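You operate a simulated robot arm through the tools that you are given. There is no shell and no other tool.

The job below is to be done with a simulated robot arm. You get a single attempt, and the scene is never put back.

Task
Gauge bars 72 and 27 and sort them as the display says.
Fine: each goes into the tray with the same word.

It is judged by the outcome, as a careful person would: the job done as asked, and still so three seconds after it is handed in. It fails if anything else is knocked over, pushed out of place, dropped, spilled or broken.

Robot
A 7-joint arm with a two-finger parallel gripper, fixed in place. Base frame: the origin is on the floor under the middle of its stand, x ahead of it, y to its left, z up; the work surface is at about z = 0.86. Readings come in m, rad, newtons and seconds.
With the tool pointing down near the work surface it reaches from about 0.22 to 0.74 m from the base axis. Its first joint turns from -2.897 to 2.897 rad. Payload 1.57 kg.
The tool frame sits at the grasp point between the pads (the TCP): z along the fingers, y along the line on which they close. The tips reach 0.03 m beyond it. The gripper opens to 0.11 m. The fingers are 0.024 m wide and 0.012 m thick; the gripper's body (0.048 by 0.112 m) begins 0.078 m behind the TCP.
Orientation is that of the tool frame in the base frame, as [roll, pitch, yaw] about the fixed x, y, z axes, in that order (R = Rz(yaw) Ry(pitch) Rx(roll)). With the fingers straight down and closing along the base's y, the tool's x points along the base's -x, its y along +y and its z along -z.

Tools
- The arm moves only by the tool send_rows. Its argument "steps" is a list of rows, each an object of numbers (a shift or turn left out is 0, a gripper value left out holds the last): "rx", "ry", "rz": the turn, a rotation vector about the tool's x, y, z in degrees; "tx", "ty", "tz": the shift along the tool's x, y, z in m; "gripper": the opening, from 0 (shut) to 1 (fully open). In form: [{"rx": .., "ry": .., "rz": .., "tx": .., "ty": .., "tz": .., "gripper": ..}, ...]. A call has 1 to 20 rows; each row shifts and turns the commanded pose from where the row before left it, along the tool's axes as they then stand. Rows are played at 5 a second. More than 0.05 m and 0.15 rad between two rows, or a gripper value outside its range, and nothing of the call is played. A pose out of reach is approached as far as the arm can. The call stops where the force on the tool passes 40 N (or 10 N more than at its start, if that is more) or the arm is blocked; 0.2 s more then pass. The fingers move at their own pace (about 0.045 m/s each) and stop on an object; they squeeze with about 35 N. The grip force told is the motor's: it shows also when the fingers shut on nothing. Time passes only in rows, and 0.2 s behind the last, so rows that do not move let the fingers close. The reply holds the time, the measured pose of the TCP, the force on the tool along the base axes, the opening and the grip force, in the units named above and with some noise, with the torque about the TCP (base axes, N m) and any sound that the robot's microphone picked up.
- Cameras (640 x 400 px; columns grow to the right, rows downward): "scene" is fixed at [0.0496, 0.6513, 1.4213]; the picture's right is [-0.68, -0.74, 0.00], its down [-0.51, 0.47, -0.72] and it looks along [0.53, -0.49, -0.69] (base axes); focal length 306 px, centre (320, 200). "wrist" rides on the gripper at [0.07, 0.016, -0.141] in the tool frame; the picture's right is [-0.23, 0.97, 0.00], its down [-0.86, -0.20, -0.48] and it looks along [-0.47, -0.11, 0.88] (tool axes); focal length 222 px, centre (320, 200). There is no depth. A picture from a camera that has moved, and an enlarged one, comes with that camera's place and axes in the base frame and with its lens.
- get_image(camera): a new picture of that camera. The clock stands still meanwhile.
- lift_body(by): slides the trunk up (or, below 0, down) by that many m; the arm rides with it, the base frame stays. It gives what a move gives, with no picture.
- zoom(camera, box): a new picture of the part [left, top, right, bottom] of that camera's present view, enlarged. The clock stands still meanwhile.
- hand_in(): hands the job in; it is judged then, once.

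Places have to be worked out from the pictures, the camera data and where the tool is seen. Open the gripper and draw the arm clear of the work before you hand the job in, unless the task says otherwise.

The tools are called after ">>>" as name(argument=value, ...) on one line, values as JSON. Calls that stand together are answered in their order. send_rows: Moves the arm, as the interface text tells. Its arguments: {"type":"object","properties":{"steps":{"type":"array","items":{"type":"object","properties":{"rx":{"type":"number"},"ry":{"type":"number"},"rz":{"type":"number"},"tx":{"type":"number"},"ty":{"type":"number"},"tz":{"type":"number"},"gripper":{"type":"number"}}}}},"required":["steps"]} The other tools are called the same way: lift_body (by) moves the trunk up or down; get_image (camera) takes a picture; zoom (camera, box) takes an enlarged picture of a part of a camera's view; hand_in () hands the job in.

At the start:

```text
time_s: 0.0
position: [0.2707, 0.2999, 1.1971]
orientation: [-3.141, -0.002, -3.141]
contact_force: [0.5, -0.2, 0.0]
moment: [0.01, -0.01, 0.01]
gripper_width: 0.1099
grip_force: 0.0
trunk travel left (down, up): [-0.525, 0.065]
```

scene: 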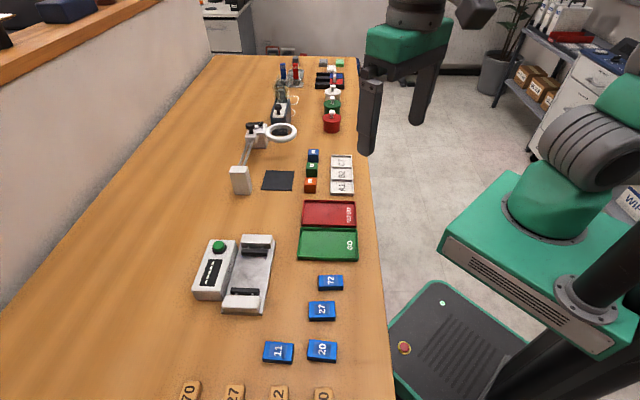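
wrist: 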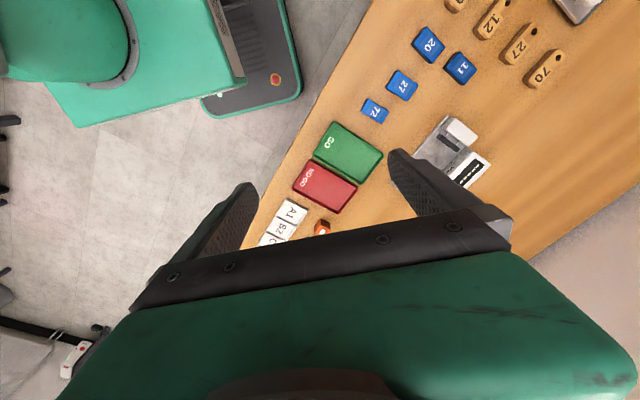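

The scene shows a gauge station with a display and button, a green and a red tray, and blue bars 72, 27, 11, 20. I'll zoom in on the gauge, the bars and the trays to read their details.

>>> zoom(camera="scene", box=[180, 220, 300, 320])

>>> zoom(camera="scene", box=[240, 190, 380, 370])

>>> zoom(camera="wrist", box=[280, 0, 600, 240])

```text
4.00 times, centred on (240, 270) of scene
camera zoom: at [0.0496, 0.6513, 1.4213], right [-0.68, -0.74, 0.0], down [-0.51, 0.47, -0.72], along [0.53, -0.49, -0.69], focal length 1222 px, centre (640, -80)
```

zoom: 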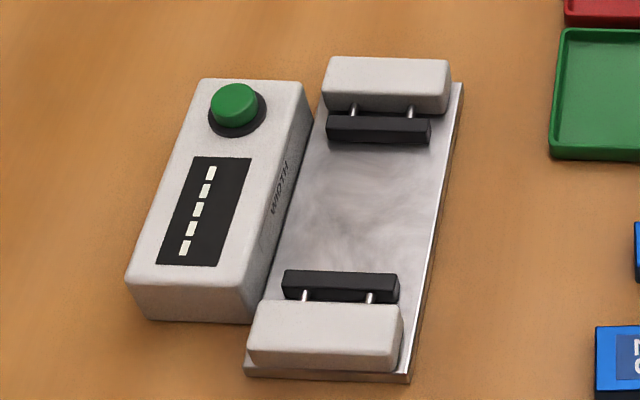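

```text
2.22 times, centred on (310, 280) of scene
camera zoom: at [0.0496, 0.6513, 1.4213], right [-0.68, -0.74, 0.0], down [-0.51, 0.47, -0.72], along [0.53, -0.49, -0.69], focal length 679 px, centre (342, 22)
```

zoom: 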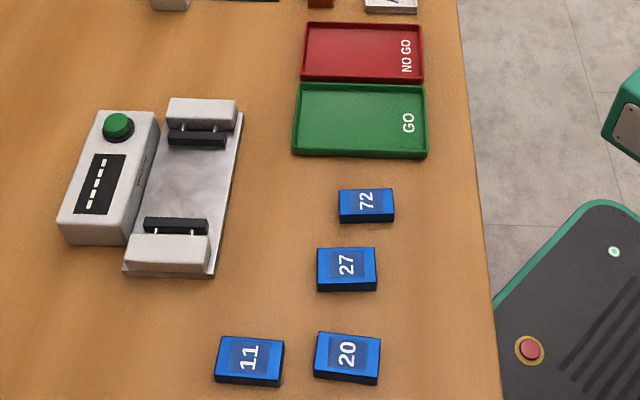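

```text
1.67 times, centred on (440, 120) of wrist
camera zoom: at [0.2028, 0.3165, 1.3386], right [0.23, 0.97, 0.0], down [0.86, -0.2, 0.48], along [0.47, -0.11, -0.88], focal length 370 px, centre (120, 333)
```

zoom: 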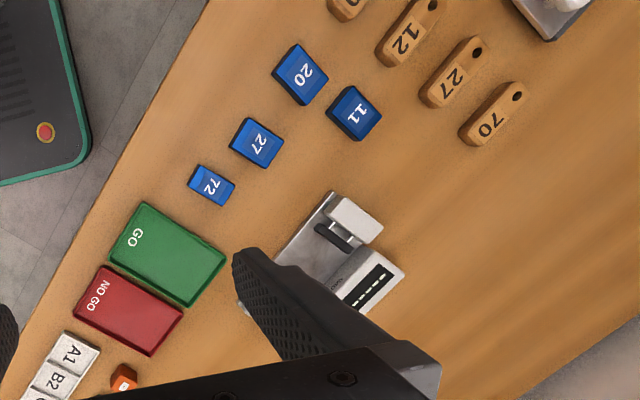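

The bars sit around (0.27, 0.41) and (0.24, 0.47), the gauge is near (0.41, 0.52), and the table runs at about 45° in the base frame. I'll turn the tool 45° to match the table and take a look from above.

>>> send_rows(steps=[{"rz": -7.5}, {"rz": -7.5}, {"rz": -7.5}, {"rz": -7.5}, {"rz": -7.5}, {"rz": -7.5}, {"tx": -0.04, "ty": 0.02}, {"tx": -0.04, "ty": 0.02}, {"tx": -0.04, "ty": 0.02}, {}])

```text
time_s: 2.2
position: [0.3137, 0.4264, 1.1979]
orientation: [3.141, 0.001, -2.353]
contact_force: [0.0, 0.1, 0.1]
moment: [0.0, 0.02, -0.01]
gripper_width: 0.1098
grip_force: 0.0
trunk travel left (down, up): [-0.525, 0.065]
```

The tool is now turned to yaw -2.353 (135° from the start frame), above the bars. I'll take both pictures.

>>> get_image(camera="wrist")

>>> get_image(camera="scene")

```text
taken
camera wrist: at [0.2542, 0.3892, 1.3386], right [-0.53, 0.85, 0.0], down [0.75, 0.46, 0.48], along [0.41, 0.25, -0.88], focal length 222 px, centre (320, 200)
```

wrist: 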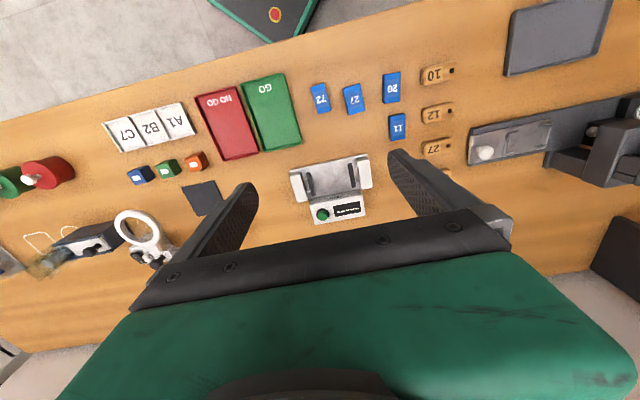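

```text
taken
```

scene: 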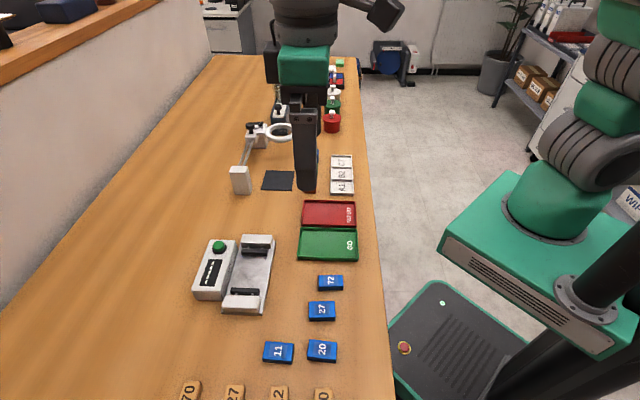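

The wrist view now covers the bars, trays and gauge. I'll zoom in to measure them.

>>> zoom(camera="wrist", box=[270, 140, 400, 230])

>>> zoom(camera="wrist", box=[190, 60, 420, 170])

>>> zoom(camera="wrist", box=[300, 70, 380, 120])

```text
4.44 times, centred on (335, 185) of wrist
camera zoom: at [0.2542, 0.3892, 1.3386], right [-0.53, 0.85, 0.0], down [0.75, 0.46, 0.48], along [0.41, 0.25, -0.88], focal length 987 px, centre (253, 267)
```

zoom: 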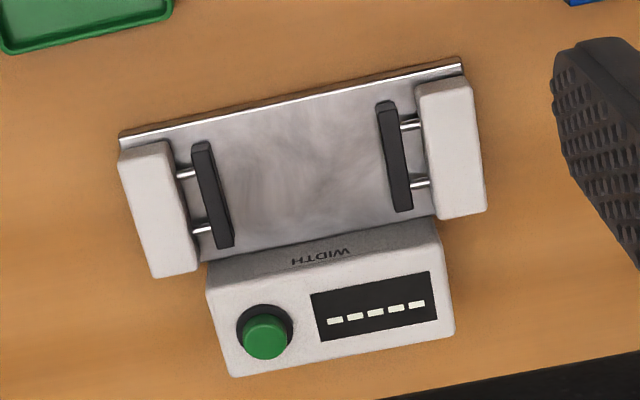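

```text
2.78 times, centred on (305, 115) of wrist
camera zoom: at [0.2542, 0.3892, 1.3386], right [-0.53, 0.85, 0.0], down [0.75, 0.46, 0.48], along [0.41, 0.25, -0.88], focal length 618 px, centre (362, 436)
```

zoom: 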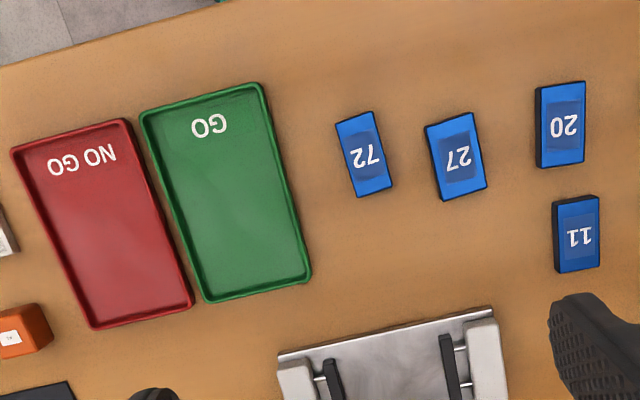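

```text
8.00 times, centred on (340, 95) of wrist
camera zoom: at [0.2542, 0.3892, 1.3386], right [-0.53, 0.85, 0.0], down [0.75, 0.46, 0.48], along [0.41, 0.25, -0.88], focal length 1777 px, centre (160, 1040)
```

zoom: 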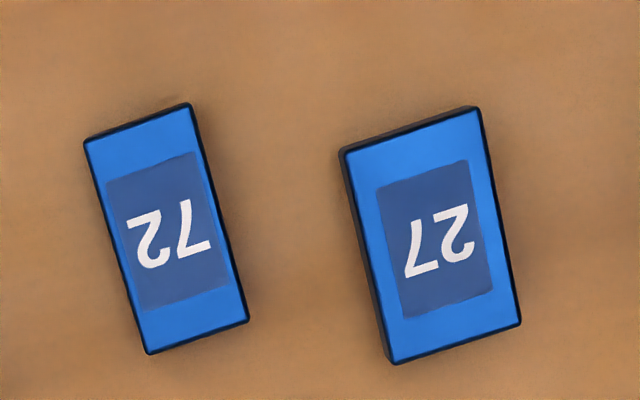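

The console top is at about z ≈ 0.893 and the plate is aligned with the table at -45°. I'll zoom tighter on the jaws from both cameras to triangulate their gap and heights.

>>> zoom(camera="wrist", box=[288, 150, 376, 205])

>>> zoom(camera="scene", box=[210, 230, 290, 280])

>>> zoom(camera="scene", box=[210, 270, 290, 320])

>>> zoom(camera="scene", box=[290, 265, 370, 325])

```text
7.27 times, centred on (332, 178) of wrist
camera zoom: at [0.2542, 0.3892, 1.3386], right [-0.53, 0.85, 0.0], down [0.75, 0.46, 0.48], along [0.41, 0.25, -0.88], focal length 1615 px, centre (233, 364)
```

zoom: 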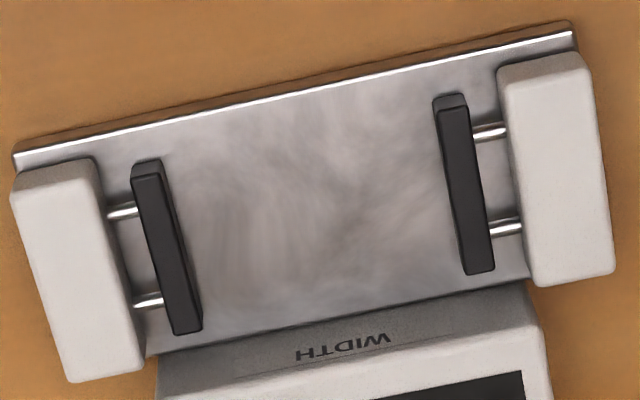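

```text
8.00 times, centred on (250, 255) of scene
camera zoom: at [0.0496, 0.6513, 1.4213], right [-0.68, -0.74, 0.0], down [-0.51, 0.47, -0.72], along [0.53, -0.49, -0.69], focal length 2444 px, centre (880, -240)
```

zoom: 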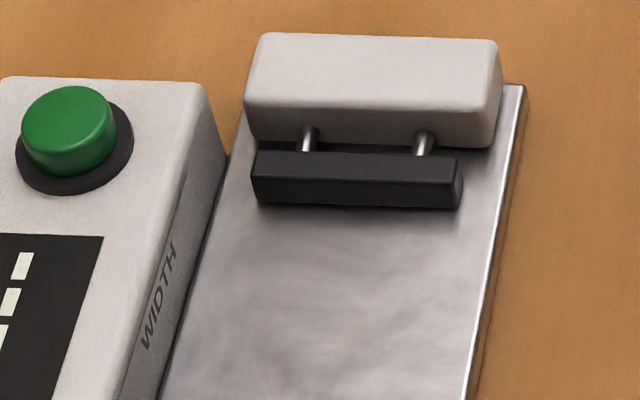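

```text
8.00 times, centred on (250, 295) of scene
camera zoom: at [0.0496, 0.6513, 1.4213], right [-0.68, -0.74, 0.0], down [-0.51, 0.47, -0.72], along [0.53, -0.49, -0.69], focal length 2444 px, centre (880, -560)
```

zoom: 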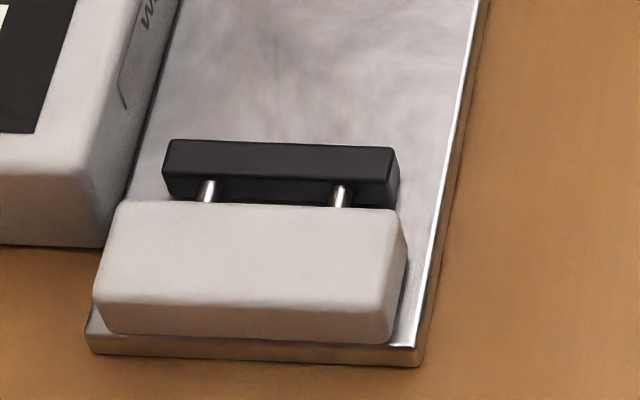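

```text
6.67 times, centred on (330, 295) of scene
camera zoom: at [0.0496, 0.6513, 1.4213], right [-0.68, -0.74, 0.0], down [-0.51, 0.47, -0.72], along [0.53, -0.49, -0.69], focal length 2037 px, centre (253, -433)
```

zoom: 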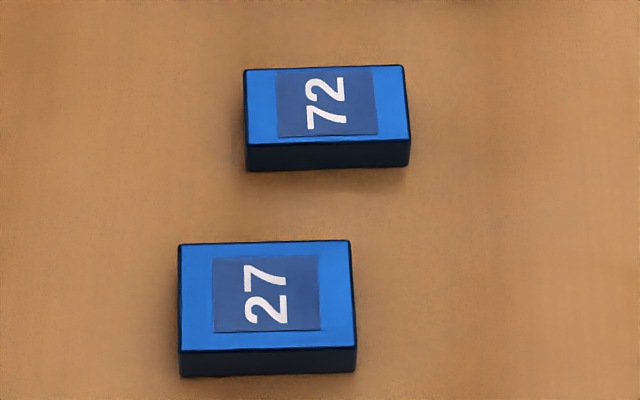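

Jaw inner faces are about 85 mm apart with their centre near (0.408, 0.517). Bar 72 is at about (0.2815, 0.409), 49 × 26 mm, long axis at 49°. Bar 27 is at about (0.249, 0.463), 48 × 32 mm. Next I'll line up over bar 72 with the gripper partly open and come down to z ≈ 1.0.

>>> send_rows(steps=[{"rz": -4, "gripper": 0.45}, {"tx": 0.0345, "ty": 0.0127}, {"tz": 0.04}, {"tz": 0.04}, {"tz": 0.04}, {"tz": 0.04}, {"tz": 0.038}, {}])

>>> get_image(camera="wrist")

>>> get_image(camera="scene")

```text
time_s: 4.0
position: [0.2798, 0.4122, 0.9984]
orientation: [-3.14, 0.0, -2.286]
contact_force: [0.2, -0.4, 0.0]
moment: [0.01, 0.03, 0.01]
gripper_width: 0.0497
grip_force: 0.1
trunk travel left (down, up): [-0.525, 0.065]
```

```text
taken
camera wrist: at [0.2226, 0.3701, 1.1392], right [-0.59, 0.81, 0.0], down [0.71, 0.52, 0.48], along [0.39, 0.28, -0.88], focal length 222 px, centre (320, 200)
```

wrist: 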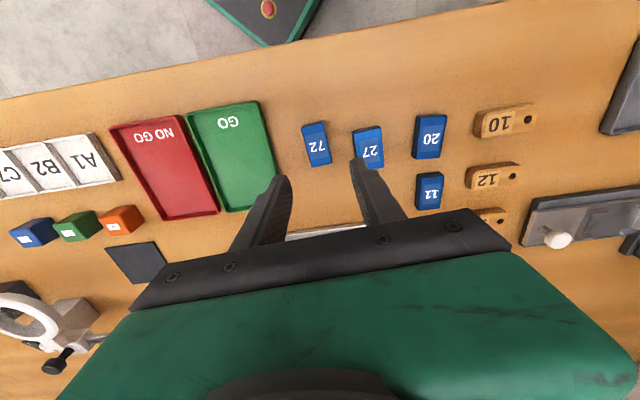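

```text
taken
```

scene: 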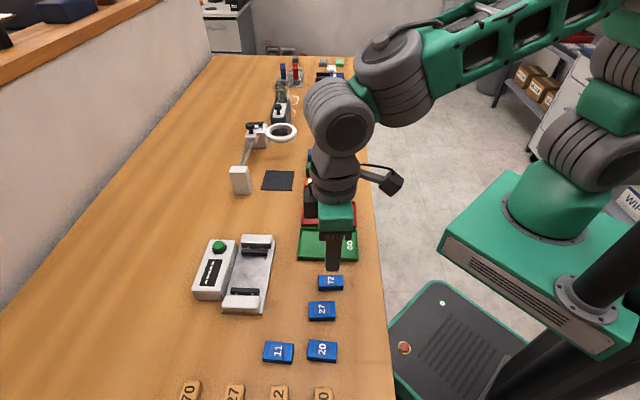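

Bar 72 sits almost right under the TCP (expected point about (320, 148) in the wrist picture). I'll zoom to refine the offset.

>>> zoom(camera="wrist", box=[280, 110, 400, 185])

>>> zoom(camera="scene", box=[280, 220, 380, 330])

```text
5.33 times, centred on (340, 148) of wrist
camera zoom: at [0.2226, 0.3701, 1.1392], right [-0.59, 0.81, 0.0], down [0.71, 0.52, 0.48], along [0.39, 0.28, -0.88], focal length 1185 px, centre (213, 480)
```

zoom: 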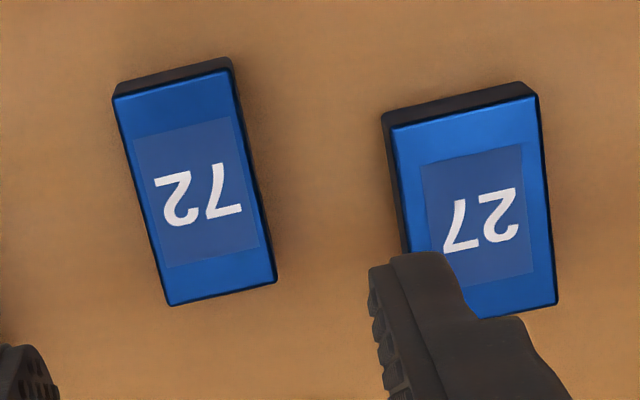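

```text
3.64 times, centred on (330, 275) of scene
camera zoom: at [0.0496, 0.6513, 1.4213], right [-0.68, -0.74, 0.0], down [-0.51, 0.47, -0.72], along [0.53, -0.49, -0.69], focal length 1111 px, centre (284, -73)
```

zoom: 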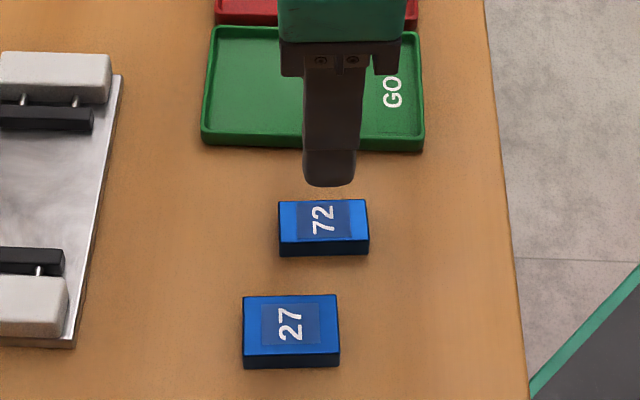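

The residual offset is about 3 mm and the bar's long axis already lines up with tool x. I'll correct it and lower until the tips are about 4 mm above the table (TCP ≈ 0.894).

>>> send_rows(steps=[{"tx": 0.0024, "ty": -0.0033}, {"tz": 0.03}, {"tz": 0.03}, {"tz": 0.025}, {"tz": 0.012}, {"tz": 0.007}, {}])

>>> get_image(camera="wrist")

>>> zoom(camera="scene", box=[280, 220, 380, 330])

```text
time_s: 5.6
position: [0.2812, 0.4042, 0.8951]
orientation: [-3.141, 0.0, -2.286]
contact_force: [0.4, 0.8, -0.6]
moment: [-0.03, 0.0, 0.02]
gripper_width: 0.0494
grip_force: 0.1
trunk travel left (down, up): [-0.525, 0.065]
```

```text
taken
camera wrist: at [0.2242, 0.3636, 1.0352], right [-0.59, 0.81, 0.0], down [0.71, 0.52, 0.48], along [0.39, 0.28, -0.88], focal length 222 px, centre (320, 200)
```

wrist: 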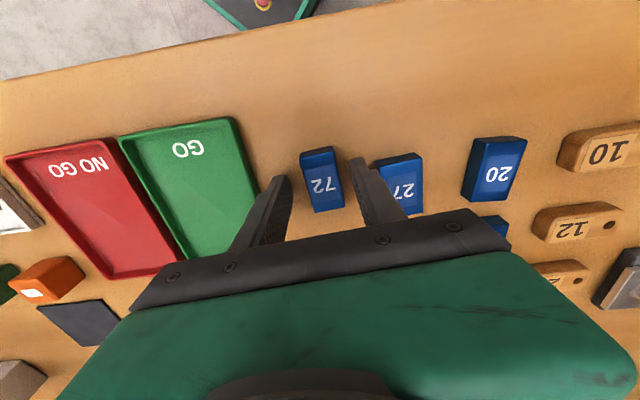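

```text
3.64 times, centred on (330, 275) of scene
camera zoom: at [0.0496, 0.6513, 1.4213], right [-0.68, -0.74, 0.0], down [-0.51, 0.47, -0.72], along [0.53, -0.49, -0.69], focal length 1111 px, centre (284, -73)
```

zoom: 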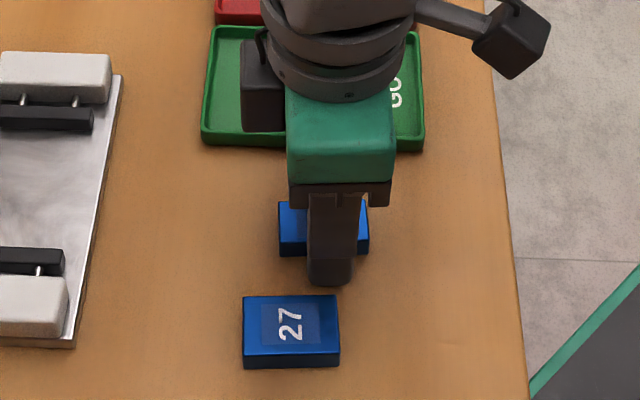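

The fingers straddle bar 72, with one finger between 72 and 27. I'll zoom in to check clearance and centring before closing.

>>> zoom(camera="wrist", box=[240, 130, 440, 230])

```text
3.20 times, centred on (340, 180) of wrist
camera zoom: at [0.2242, 0.3636, 1.0352], right [-0.59, 0.81, 0.0], down [0.71, 0.52, 0.48], along [0.39, 0.28, -0.88], focal length 711 px, centre (256, 264)
```

zoom: 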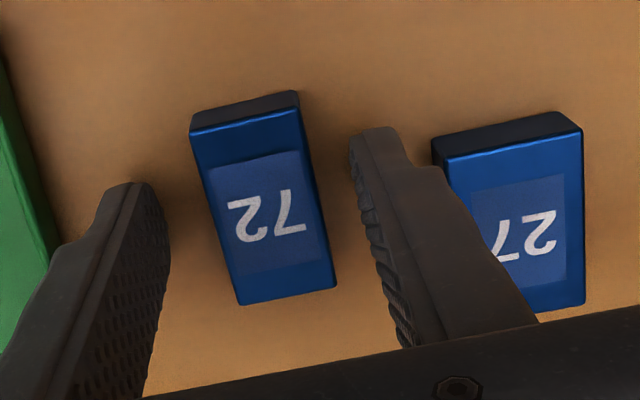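

The clearances are fine, and the bar is within about 2 mm of centre. I'll close on bar 72.

>>> send_rows(steps=[{"gripper": 0}, {}, {}, {}, {}])

```text
time_s: 6.8
position: [0.2827, 0.4055, 0.8945]
orientation: [3.14, 0.0, -2.287]
contact_force: [0.2, -0.2, 0.4]
moment: [0.03, -0.01, 0.02]
gripper_width: 0.026
grip_force: 35.1
trunk travel left (down, up): [-0.525, 0.065]
```

Bar 72 is held (width 26.0 mm). I'll lift it 0.1 m, turn back to the gauge's 45° alignment and carry it over the gap between the jaws.

>>> send_rows(steps=[{"tz": -0.02}, {"tz": -0.04}, {"tz": -0.04}, {"rz": 4}, {"tx": -0.042, "ty": -0.0025}, {"tx": -0.042, "ty": -0.0025}, {"tx": -0.042, "ty": -0.0025}, {"tx": -0.0411, "ty": -0.0023}, {}, {}])

>>> get_image(camera="wrist")

>>> get_image(camera="scene")

```text
time_s: 9.0
position: [0.4084, 0.5172, 0.9961]
orientation: [3.142, -0.002, -2.358]
contact_force: [-0.4, -1.0, -0.4]
moment: [-0.02, -0.01, 0.01]
gripper_width: 0.0
grip_force: 21.8
trunk travel left (down, up): [-0.525, 0.065]
```

```text
taken
camera wrist: at [0.3475, 0.48, 1.1367], right [-0.53, 0.85, 0.0], down [0.75, 0.46, 0.48], along [0.41, 0.25, -0.88], focal length 222 px, centre (320, 200)
```

wrist: 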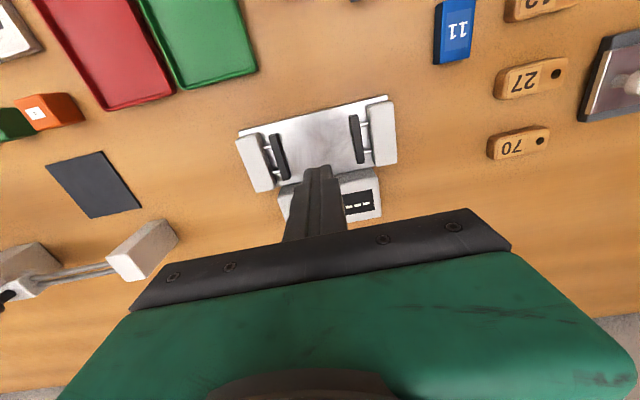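

```text
taken
```

scene: 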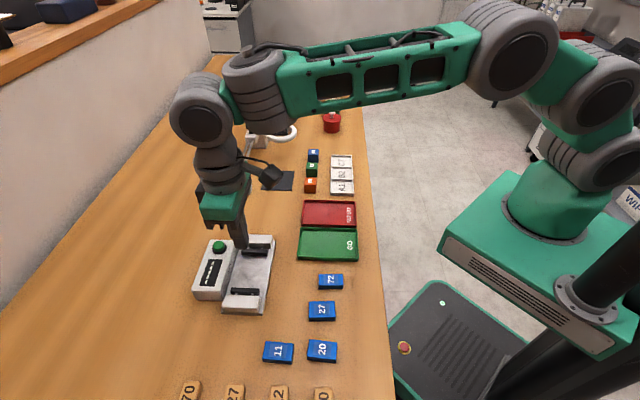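

The gripper reads fully shut and bar 72 is still on the table, so it slipped out when I started to lift. I'll zoom in to see exactly where it lies now.

>>> zoom(camera="scene", box=[290, 265, 370, 325])

>>> zoom(camera="wrist", box=[260, 140, 400, 240])

>>> zoom(camera="scene", box=[190, 180, 290, 280])

```text
6.67 times, centred on (330, 295) of scene
camera zoom: at [0.0496, 0.6513, 1.4213], right [-0.68, -0.74, 0.0], down [-0.51, 0.47, -0.72], along [0.53, -0.49, -0.69], focal length 2037 px, centre (253, -433)
```

zoom: 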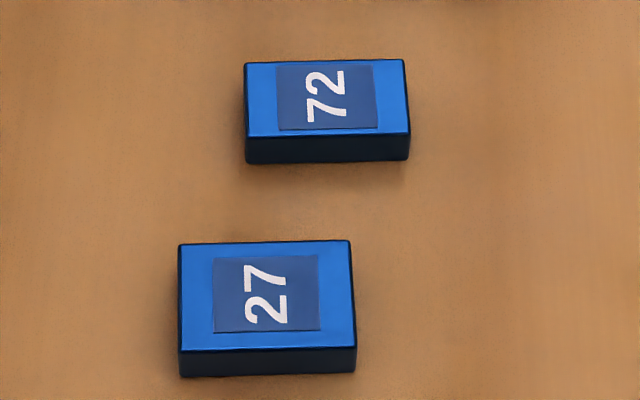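

```text
4.00 times, centred on (330, 190) of wrist
camera zoom: at [0.3475, 0.48, 1.1367], right [-0.53, 0.85, 0.0], down [0.75, 0.46, 0.48], along [0.41, 0.25, -0.88], focal length 888 px, centre (280, 240)
```

zoom: 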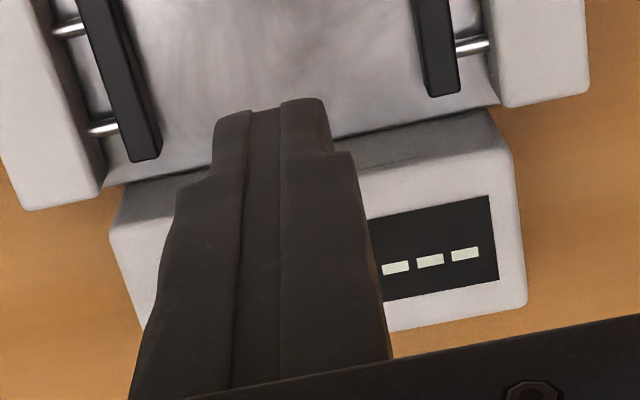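

```text
4.00 times, centred on (240, 230) of scene
camera zoom: at [0.0496, 0.6513, 1.4213], right [-0.68, -0.74, 0.0], down [-0.51, 0.47, -0.72], along [0.53, -0.49, -0.69], focal length 1222 px, centre (640, 80)
```

zoom: 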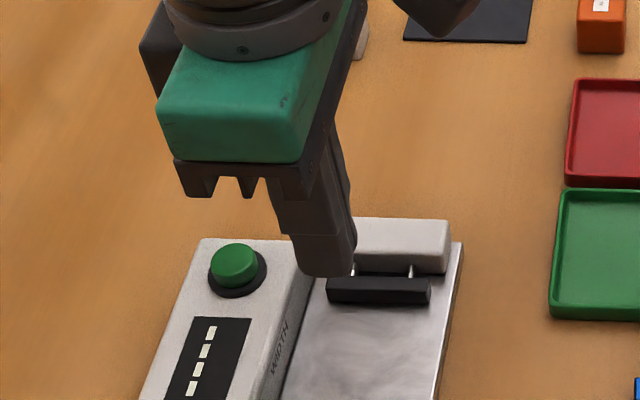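

The bar only shifted about 3 mm along the table and is still upright, and nothing else changed. The fingertip overlap was probably too shallow, so I'll go back over it, reopen, and come down for a deeper grip.

>>> send_rows(steps=[{"tx": 0.042, "ty": 0.0025, "gripper": 0.45}, {"tx": 0.042, "ty": 0.0025}, {"tx": 0.042, "ty": 0.0025}, {"tx": 0.0411, "ty": 0.0023}, {"rz": -4}, {"tz": 0.03}, {}, {}])

>>> zoom(camera="wrist", box=[240, 110, 400, 210])

```text
time_s: 10.8
position: [0.2816, 0.4056, 0.9662]
orientation: [3.141, 0.0, -2.285]
contact_force: [0.2, -0.4, 0.8]
moment: [-0.01, 0.01, 0.03]
gripper_width: 0.0495
grip_force: 0.1
trunk travel left (down, up): [-0.525, 0.065]
```

```text
4.00 times, centred on (320, 160) of wrist
camera zoom: at [0.2246, 0.3637, 1.1062], right [-0.59, 0.81, 0.0], down [0.71, 0.52, 0.48], along [0.39, 0.28, -0.88], focal length 888 px, centre (320, 360)
```

zoom: 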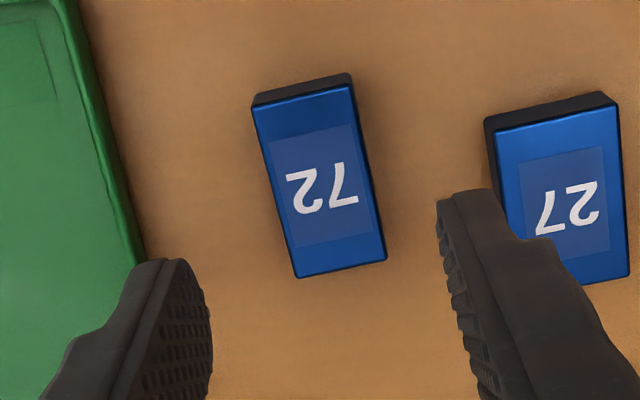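

Bar 72 is well centred between the fingers. I'll go down to the earlier height, then creep lower in small steps while watching the force.

>>> send_rows(steps=[{"tz": 0.035}, {"tz": 0.025}, {"tz": 0.01}, {"tz": 0.002}, {"tz": 0.001}, {}])

```text
time_s: 12.2
position: [0.2835, 0.406, 0.8919]
orientation: [3.141, 0.001, -2.285]
contact_force: [-1.0, 0.0, -0.5]
moment: [0.0, 0.0, 0.02]
gripper_width: 0.0494
grip_force: 0.1
trunk travel left (down, up): [-0.525, 0.065]
```

There's no contact yet, with the TCP at about 0.892. I'll go another 1.5 mm lower.

>>> send_rows(steps=[{"tz": 0.001}, {}, {"tz": 0.0005}, {}])

>>> zoom(camera="scene", box=[290, 245, 370, 305])

>>> zoom(camera="wrist", box=[260, 130, 400, 220])

```text
time_s: 13.2
position: [0.2823, 0.4066, 0.891]
orientation: [-3.141, 0.0, -2.287]
contact_force: [1.2, -0.8, -0.7]
moment: [0.01, 0.02, -0.01]
gripper_width: 0.0497
grip_force: 0.1
trunk travel left (down, up): [-0.525, 0.065]
```

```text
6.67 times, centred on (330, 275) of scene
camera zoom: at [0.0496, 0.6513, 1.4213], right [-0.68, -0.74, 0.0], down [-0.51, 0.47, -0.72], along [0.53, -0.49, -0.69], focal length 2037 px, centre (253, -300)
```

zoom: 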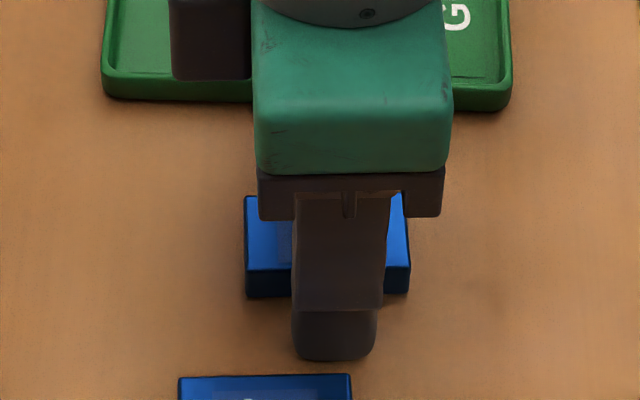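

```text
4.44 times, centred on (330, 175) of wrist
camera zoom: at [0.2256, 0.364, 1.0319], right [-0.59, 0.81, 0.0], down [0.71, 0.52, 0.48], along [0.39, 0.28, -0.88], focal length 987 px, centre (276, 311)
```

zoom: 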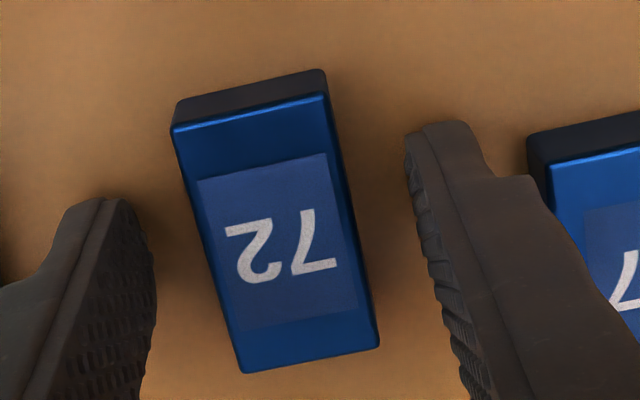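

The tips are about 1 mm above the surface now. I'll close, wait, then lift just 1 cm slowly and check the hold.

>>> send_rows(steps=[{"gripper": 0}, {}, {}, {}, {}, {}])

>>> send_rows(steps=[{"tz": -0.003}, {"tz": -0.003}, {"tz": -0.004}, {}])

>>> zoom(camera="wrist", box=[260, 130, 400, 220])

>>> zoom(camera="scene", box=[290, 245, 370, 305])

```text
time_s: 14.6
position: [0.2823, 0.4053, 0.8898]
orientation: [3.141, 0.0, -2.287]
contact_force: [0.6, 0.5, 0.5]
moment: [0.01, 0.0, 0.02]
gripper_width: 0.026
grip_force: 34.8
trunk travel left (down, up): [-0.525, 0.065]
```

```text
time_s: 15.6
position: [0.2828, 0.4056, 0.9023]
orientation: [-3.141, 0.0, -2.287]
contact_force: [-0.5, -0.2, -1.1]
moment: [0.02, -0.03, 0.01]
gripper_width: 0.0259
grip_force: 35.1
trunk travel left (down, up): [-0.525, 0.065]
```

```text
4.44 times, centred on (330, 175) of wrist
camera zoom: at [0.2257, 0.3642, 1.0425], right [-0.59, 0.81, 0.0], down [0.71, 0.52, 0.48], along [0.39, 0.28, -0.88], focal length 987 px, centre (276, 311)
```

zoom: 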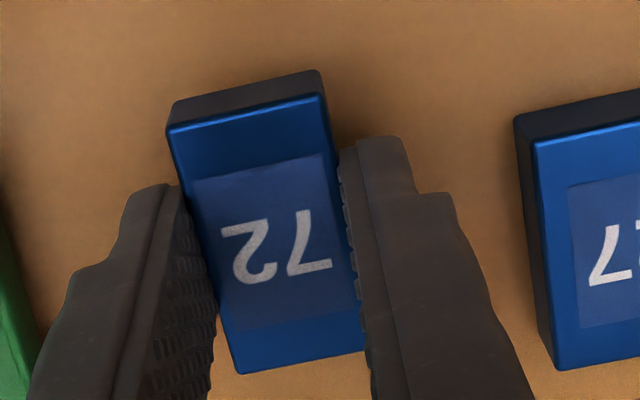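

```text
6.67 times, centred on (330, 275) of scene
camera zoom: at [0.0496, 0.6513, 1.4213], right [-0.68, -0.74, 0.0], down [-0.51, 0.47, -0.72], along [0.53, -0.49, -0.69], focal length 2037 px, centre (253, -300)
```

zoom: 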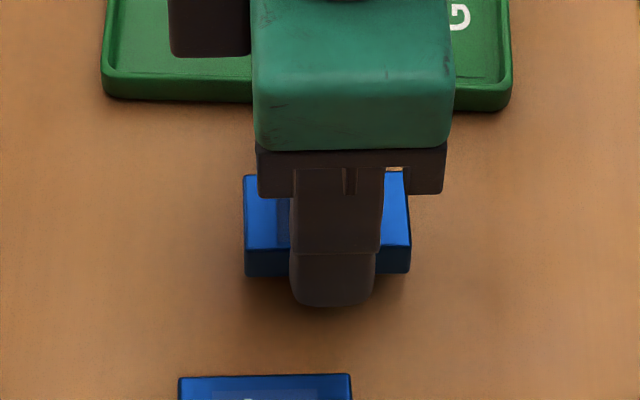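

Bar 72 is up off the table and held at 25.9 mm. I'll raise it further gently and check again before travelling.

>>> send_rows(steps=[{"tz": -0.01}, {"tz": -0.015}, {"tz": -0.02}, {"tz": -0.02}, {"tz": -0.02}, {}, {}])

>>> zoom(camera="wrist", box=[260, 130, 400, 220])

```text
time_s: 17.2
position: [0.2832, 0.406, 0.9837]
orientation: [3.141, 0.0, -2.287]
contact_force: [-0.4, 0.3, -0.5]
moment: [0.01, 0.04, -0.01]
gripper_width: 0.0258
grip_force: 34.8
trunk travel left (down, up): [-0.525, 0.065]
```

```text
4.44 times, centred on (330, 175) of wrist
camera zoom: at [0.2258, 0.3637, 1.1265], right [-0.59, 0.81, 0.0], down [0.71, 0.52, 0.48], along [0.39, 0.28, -0.88], focal length 987 px, centre (276, 311)
```

zoom: 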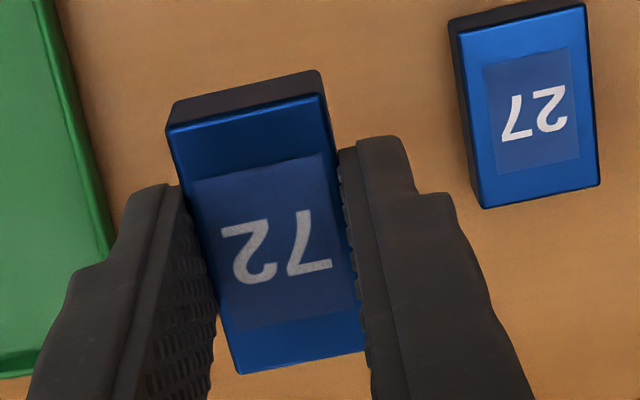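

The bar holds steady. Now I'll turn it to the gauge alignment and carry it smoothly over the gap.

>>> send_rows(steps=[{"rz": 2}, {"rz": 2}, {"tx": -0.02, "ty": -0.0012}, {"tx": -0.03, "ty": -0.0018}, {"tx": -0.03, "ty": -0.0018}, {"tx": -0.03, "ty": -0.0018}, {"tx": -0.03, "ty": -0.0018}, {"tx": -0.0281, "ty": -0.0014}, {}, {}])

>>> get_image(camera="wrist")

>>> zoom(camera="scene", box=[190, 200, 310, 320])

>>> zoom(camera="wrist", box=[230, 90, 410, 220])

```text
time_s: 19.4
position: [0.4091, 0.5183, 0.9859]
orientation: [-3.14, -0.001, -2.358]
contact_force: [-0.7, 0.4, 0.4]
moment: [0.04, 0.02, 0.0]
gripper_width: 0.026
grip_force: 35.8
trunk travel left (down, up): [-0.525, 0.065]
```

```text
taken
camera wrist: at [0.3488, 0.4801, 1.1273], right [-0.53, 0.85, 0.0], down [0.75, 0.46, 0.48], along [0.41, 0.25, -0.88], focal length 222 px, centre (320, 200)
```

wrist: 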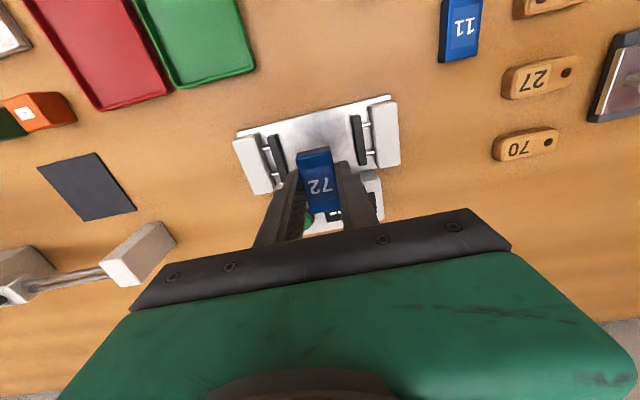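

```text
3.33 times, centred on (250, 260) of scene
camera zoom: at [0.0496, 0.6513, 1.4213], right [-0.68, -0.74, 0.0], down [-0.51, 0.47, -0.72], along [0.53, -0.49, -0.69], focal length 1018 px, centre (553, 0)
```

zoom: 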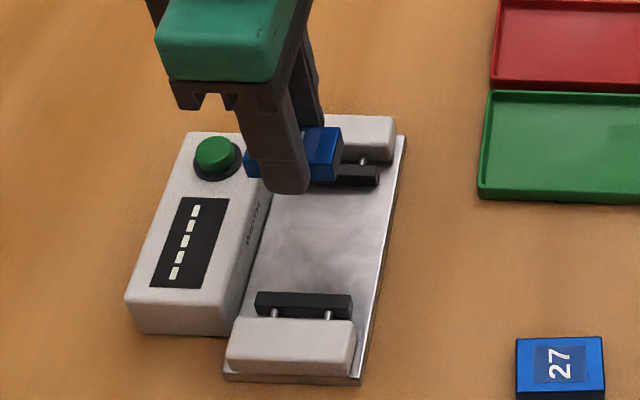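

```text
3.08 times, centred on (320, 155) of wrist
camera zoom: at [0.3488, 0.4801, 1.1273], right [-0.53, 0.85, 0.0], down [0.75, 0.46, 0.48], along [0.41, 0.25, -0.88], focal length 684 px, centre (320, 338)
```

zoom: 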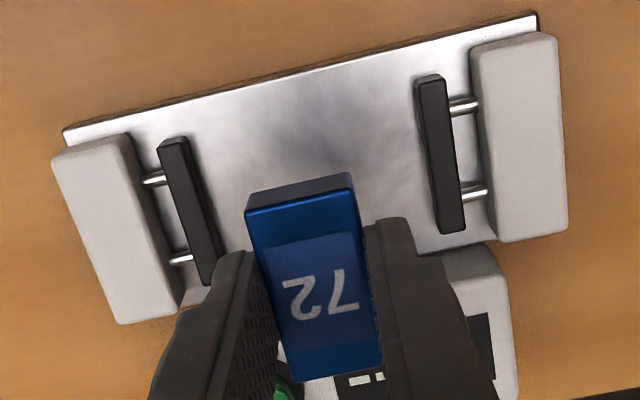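

The bar is above the gap. I'll zoom in a bit more to check centring and yaw between the jaws.

>>> zoom(camera="wrist", box=[240, 95, 320, 185])

>>> zoom(camera="wrist", box=[310, 90, 410, 185])

```text
4.44 times, centred on (280, 140) of wrist
camera zoom: at [0.3488, 0.4801, 1.1273], right [-0.53, 0.85, 0.0], down [0.75, 0.46, 0.48], along [0.41, 0.25, -0.88], focal length 987 px, centre (498, 467)
```

zoom: 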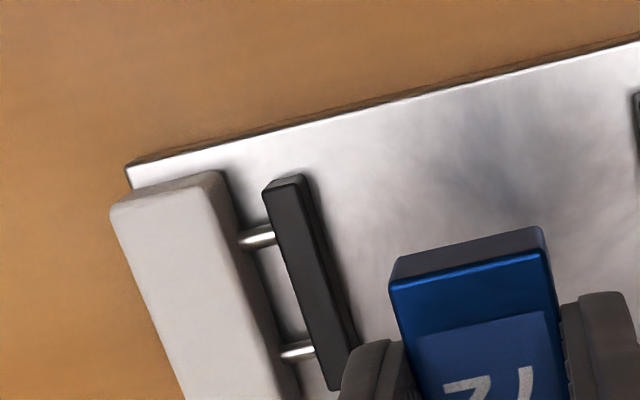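

```text
4.21 times, centred on (360, 138) of wrist
camera zoom: at [0.3488, 0.4801, 1.1273], right [-0.53, 0.85, 0.0], down [0.75, 0.46, 0.48], along [0.41, 0.25, -0.88], focal length 935 px, centre (152, 463)
```

zoom: 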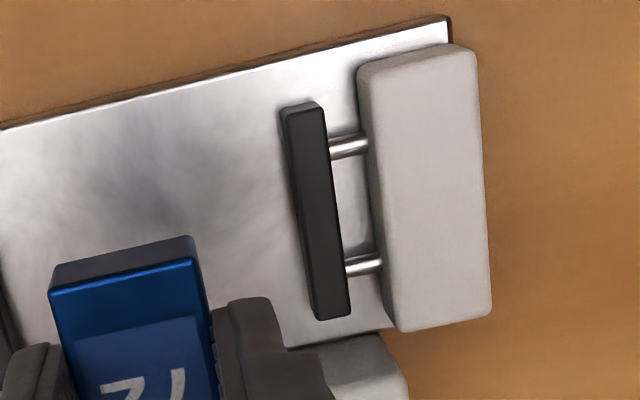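

The plate edge lines up with the tool within 0.2°, and the gap centre is 1.2 mm to the -y side of the tool. I'll correct that and lower to just above the plate.

>>> send_rows(steps=[{"ty": -0.0012}, {"tz": 0.03}, {"tz": 0.025}, {"tz": 0.015}, {"tz": 0.008}, {}])

>>> zoom(camera="scene", box=[210, 220, 290, 320])

>>> zoom(camera="wrist", box=[230, 100, 410, 230])

```text
time_s: 20.8
position: [0.4092, 0.5184, 0.9067]
orientation: [3.141, -0.001, -2.356]
contact_force: [0.0, 0.7, -0.1]
moment: [-0.04, 0.03, 0.0]
gripper_width: 0.0257
grip_force: 34.5
trunk travel left (down, up): [-0.525, 0.065]
```

```text
4.00 times, centred on (250, 270) of scene
camera zoom: at [0.0496, 0.6513, 1.4213], right [-0.68, -0.74, 0.0], down [-0.51, 0.47, -0.72], along [0.53, -0.49, -0.69], focal length 1222 px, centre (600, -80)
```

zoom: 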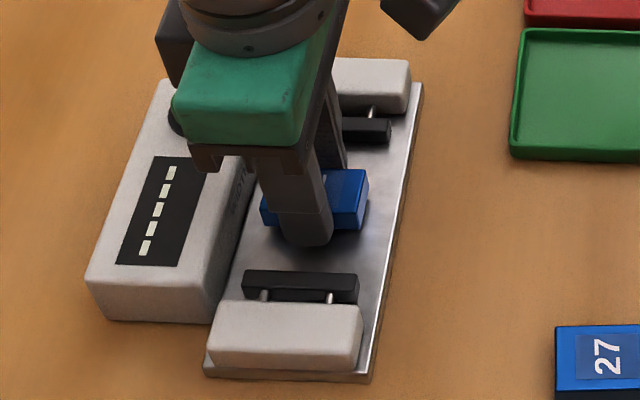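

```text
3.08 times, centred on (320, 165) of wrist
camera zoom: at [0.3493, 0.4803, 1.0485], right [-0.53, 0.85, 0.0], down [0.75, 0.46, 0.48], along [0.41, 0.25, -0.88], focal length 684 px, centre (320, 308)
```

zoom: 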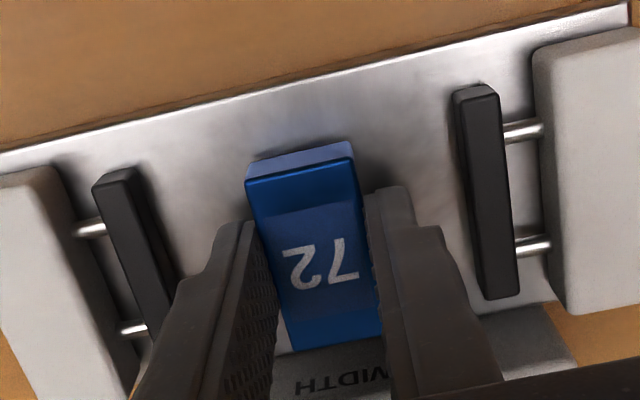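

It's centred with clear gaps on both sides and the bar bottom is just above the plate. I'll lower in 1 mm steps watching for contact force.

>>> send_rows(steps=[{"tz": 0.001}, {"tz": 0.001}, {"tz": 0.001}, {"tz": 0.001}, {}])

>>> send_rows(steps=[{"tz": 0.001}, {"tz": 0.001}, {}])

```text
time_s: 22.0
position: [0.4086, 0.5184, 0.9034]
orientation: [3.141, 0.0, -2.356]
contact_force: [-1.4, 1.1, -0.1]
moment: [-0.03, -0.01, -0.02]
gripper_width: 0.0259
grip_force: 34.2
trunk travel left (down, up): [-0.525, 0.065]
```

```text
time_s: 22.8
position: [0.4088, 0.5167, 0.9016]
orientation: [3.141, 0.001, -2.356]
contact_force: [-0.1, 0.1, -0.4]
moment: [-0.02, -0.01, -0.01]
gripper_width: 0.0258
grip_force: 35.4
trunk travel left (down, up): [-0.525, 0.065]
```

There's still no contact at TCP 0.9016. I'll keep going in 1 mm steps.

>>> send_rows(steps=[{"tz": 0.001}, {}])

>>> send_rows(steps=[{"tz": 0.001}, {}])

>>> zoom(camera="scene", box=[220, 245, 280, 295])

```text
time_s: 23.4
position: [0.4088, 0.5171, 0.9007]
orientation: [3.141, 0.0, -2.355]
contact_force: [0.0, 1.4, 2.7]
moment: [-0.03, 0.04, -0.02]
gripper_width: 0.0257
grip_force: 34.8
trunk travel left (down, up): [-0.525, 0.065]
```

```text
time_s: 24.0
position: [0.4091, 0.5159, 0.8997]
orientation: [-3.141, 0.002, -2.354]
contact_force: [-2.6, -0.1, 6.7]
moment: [-0.08, 0.13, -0.05]
gripper_width: 0.0258
grip_force: 35.6
trunk travel left (down, up): [-0.525, 0.065]
```

```text
8.00 times, centred on (250, 270) of scene
camera zoom: at [0.0496, 0.6513, 1.4213], right [-0.68, -0.74, 0.0], down [-0.51, 0.47, -0.72], along [0.53, -0.49, -0.69], focal length 2444 px, centre (880, -360)
```

zoom: 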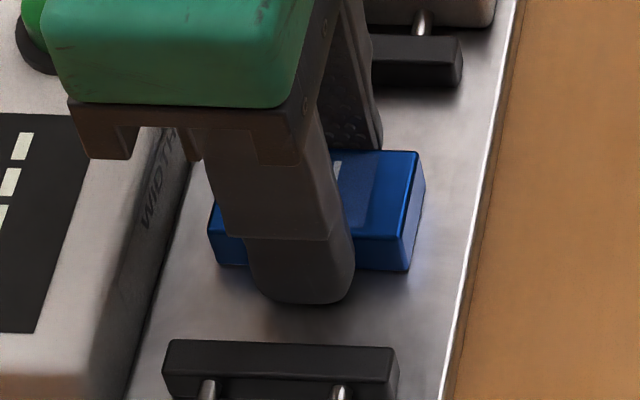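

Contact at about 6.7 N shows the bar is seated on the plate (TCP ≈ 0.900). I'll open just enough to clear it without touching the jaws, then rise straight up.

>>> send_rows(steps=[{"gripper": 0.37}, {}, {}, {"tz": -0.01}, {"tz": -0.03}, {"tz": -0.03}, {"tz": -0.03}, {}])

>>> get_image(camera="wrist")

>>> zoom(camera="scene", box=[190, 220, 310, 320])

>>> zoom(camera="wrist", box=[230, 90, 410, 220])

```text
time_s: 25.8
position: [0.4104, 0.5169, 0.9995]
orientation: [3.14, -0.001, -2.355]
contact_force: [0.3, -0.1, -0.6]
moment: [-0.01, -0.01, -0.01]
gripper_width: 0.0408
grip_force: 0.0
trunk travel left (down, up): [-0.525, 0.065]
```

```text
taken
camera wrist: at [0.3505, 0.4789, 1.1406], right [-0.53, 0.85, 0.0], down [0.75, 0.46, 0.48], along [0.41, 0.25, -0.88], focal length 222 px, centre (320, 200)
```

wrist: 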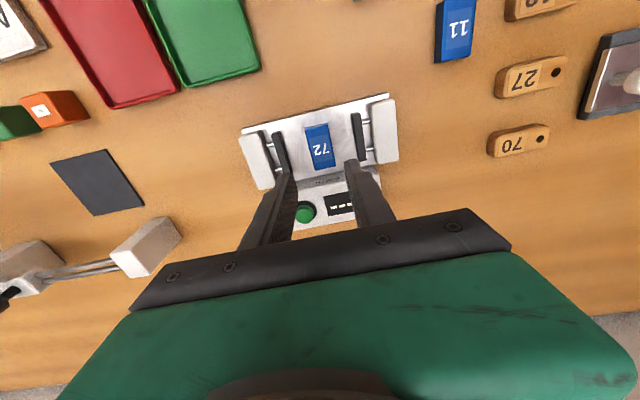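

```text
4.00 times, centred on (250, 270) of scene
camera zoom: at [0.0496, 0.6513, 1.4213], right [-0.68, -0.74, 0.0], down [-0.51, 0.47, -0.72], along [0.53, -0.49, -0.69], focal length 1222 px, centre (600, -80)
```

zoom: 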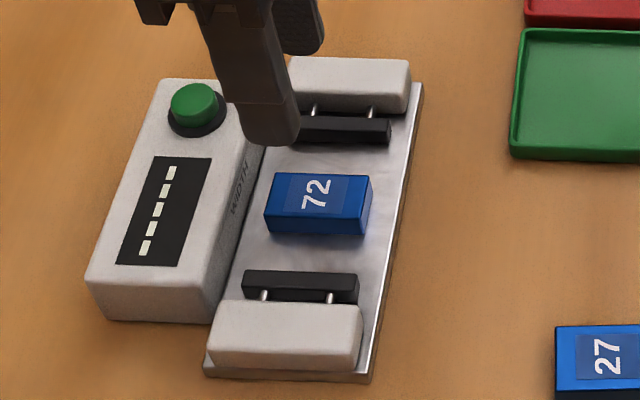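

```text
3.08 times, centred on (320, 155) of wrist
camera zoom: at [0.3505, 0.4789, 1.1406], right [-0.53, 0.85, 0.0], down [0.75, 0.46, 0.48], along [0.41, 0.25, -0.88], focal length 684 px, centre (320, 338)
```

zoom: 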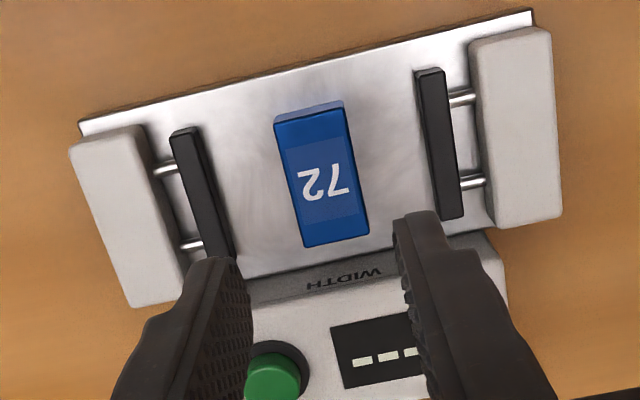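

Bar 72 stands centred between the jaws. The button top is at about (0.4825, 0.5395, 0.911), so I'll close the fingers and move above it.

>>> send_rows(steps=[{"gripper": 0}, {"tx": -0.0336, "ty": -0.0177}, {"tx": -0.0336, "ty": -0.0177}, {}, {}])

>>> zoom(camera="wrist", box=[240, 100, 400, 220])

>>> zoom(camera="scene", box=[180, 200, 300, 300])

```text
time_s: 27.0
position: [0.4773, 0.5342, 0.9973]
orientation: [3.141, 0.0, -2.354]
contact_force: [-0.3, 0.5, 0.1]
moment: [0.05, 0.0, 0.02]
gripper_width: 0.0001
grip_force: 21.5
out of reach, approached as far as the arm can: row 3
trunk travel left (down, up): [-0.525, 0.065]
```

```text
3.33 times, centred on (320, 160) of wrist
camera zoom: at [0.4174, 0.4965, 1.1391], right [-0.53, 0.85, 0.0], down [0.75, 0.46, 0.48], along [0.41, 0.25, -0.88], focal length 740 px, centre (320, 333)
```

zoom: 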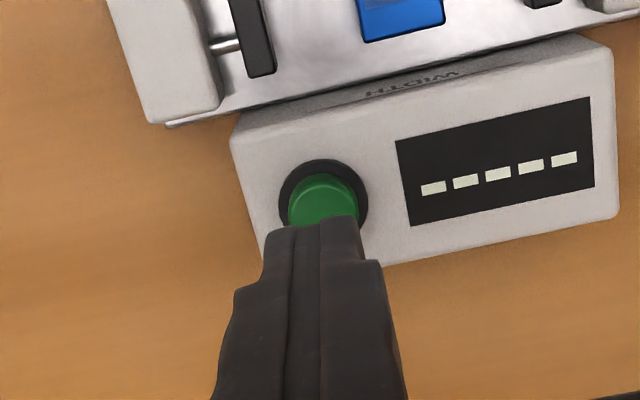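

```text
4.00 times, centred on (240, 250) of scene
camera zoom: at [0.0496, 0.6513, 1.4213], right [-0.68, -0.74, 0.0], down [-0.51, 0.47, -0.72], along [0.53, -0.49, -0.69], focal length 1222 px, centre (640, 0)
```

zoom: 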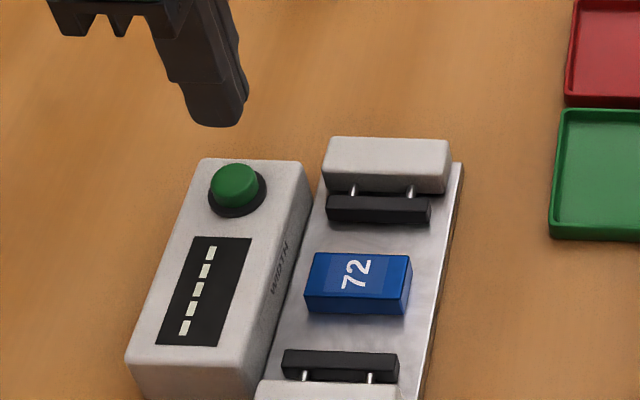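

The arm stops about 6 mm short radially, but the 24 mm wide closed tips still cover most of the button. I'll lower towards it and see how the reach develops.

>>> send_rows(steps=[{"tz": 0.02}, {"tz": 0.02}, {"tz": 0.008}, {}])

>>> zoom(camera="wrist", box=[240, 100, 400, 220])

>>> zoom(camera="scene", box=[180, 200, 300, 300])

```text
time_s: 28.0
position: [0.4783, 0.5344, 0.9505]
orientation: [3.14, -0.001, -2.355]
contact_force: [-0.4, 0.2, -0.3]
moment: [0.01, 0.01, 0.01]
gripper_width: 0.0
grip_force: 21.3
trunk travel left (down, up): [-0.525, 0.065]
```

```text
3.33 times, centred on (320, 160) of wrist
camera zoom: at [0.418, 0.4979, 1.0911], right [-0.53, 0.85, 0.0], down [0.75, 0.46, 0.48], along [0.41, 0.25, -0.88], focal length 740 px, centre (320, 333)
```

zoom: 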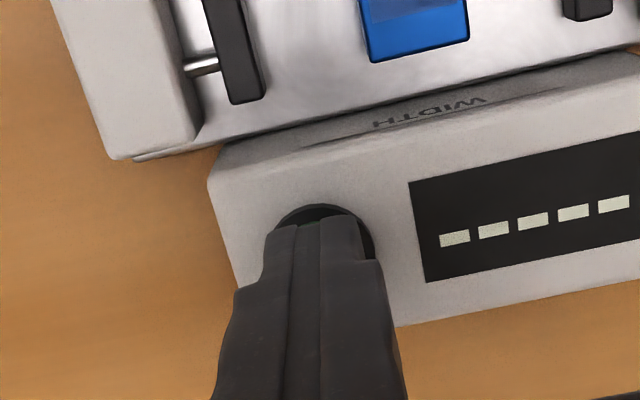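

```text
4.00 times, centred on (240, 250) of scene
camera zoom: at [0.0496, 0.6513, 1.4213], right [-0.68, -0.74, 0.0], down [-0.51, 0.47, -0.72], along [0.53, -0.49, -0.69], focal length 1222 px, centre (640, 0)
```

zoom: 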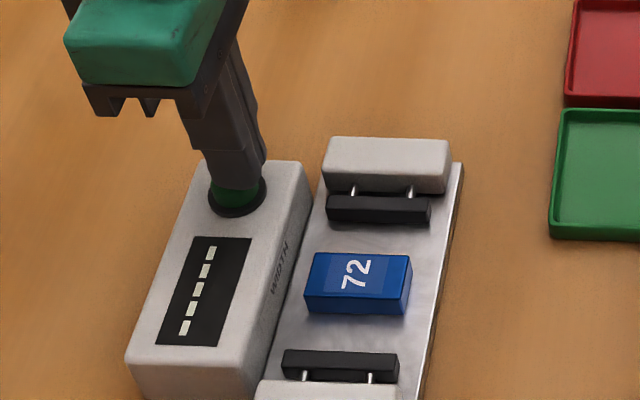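

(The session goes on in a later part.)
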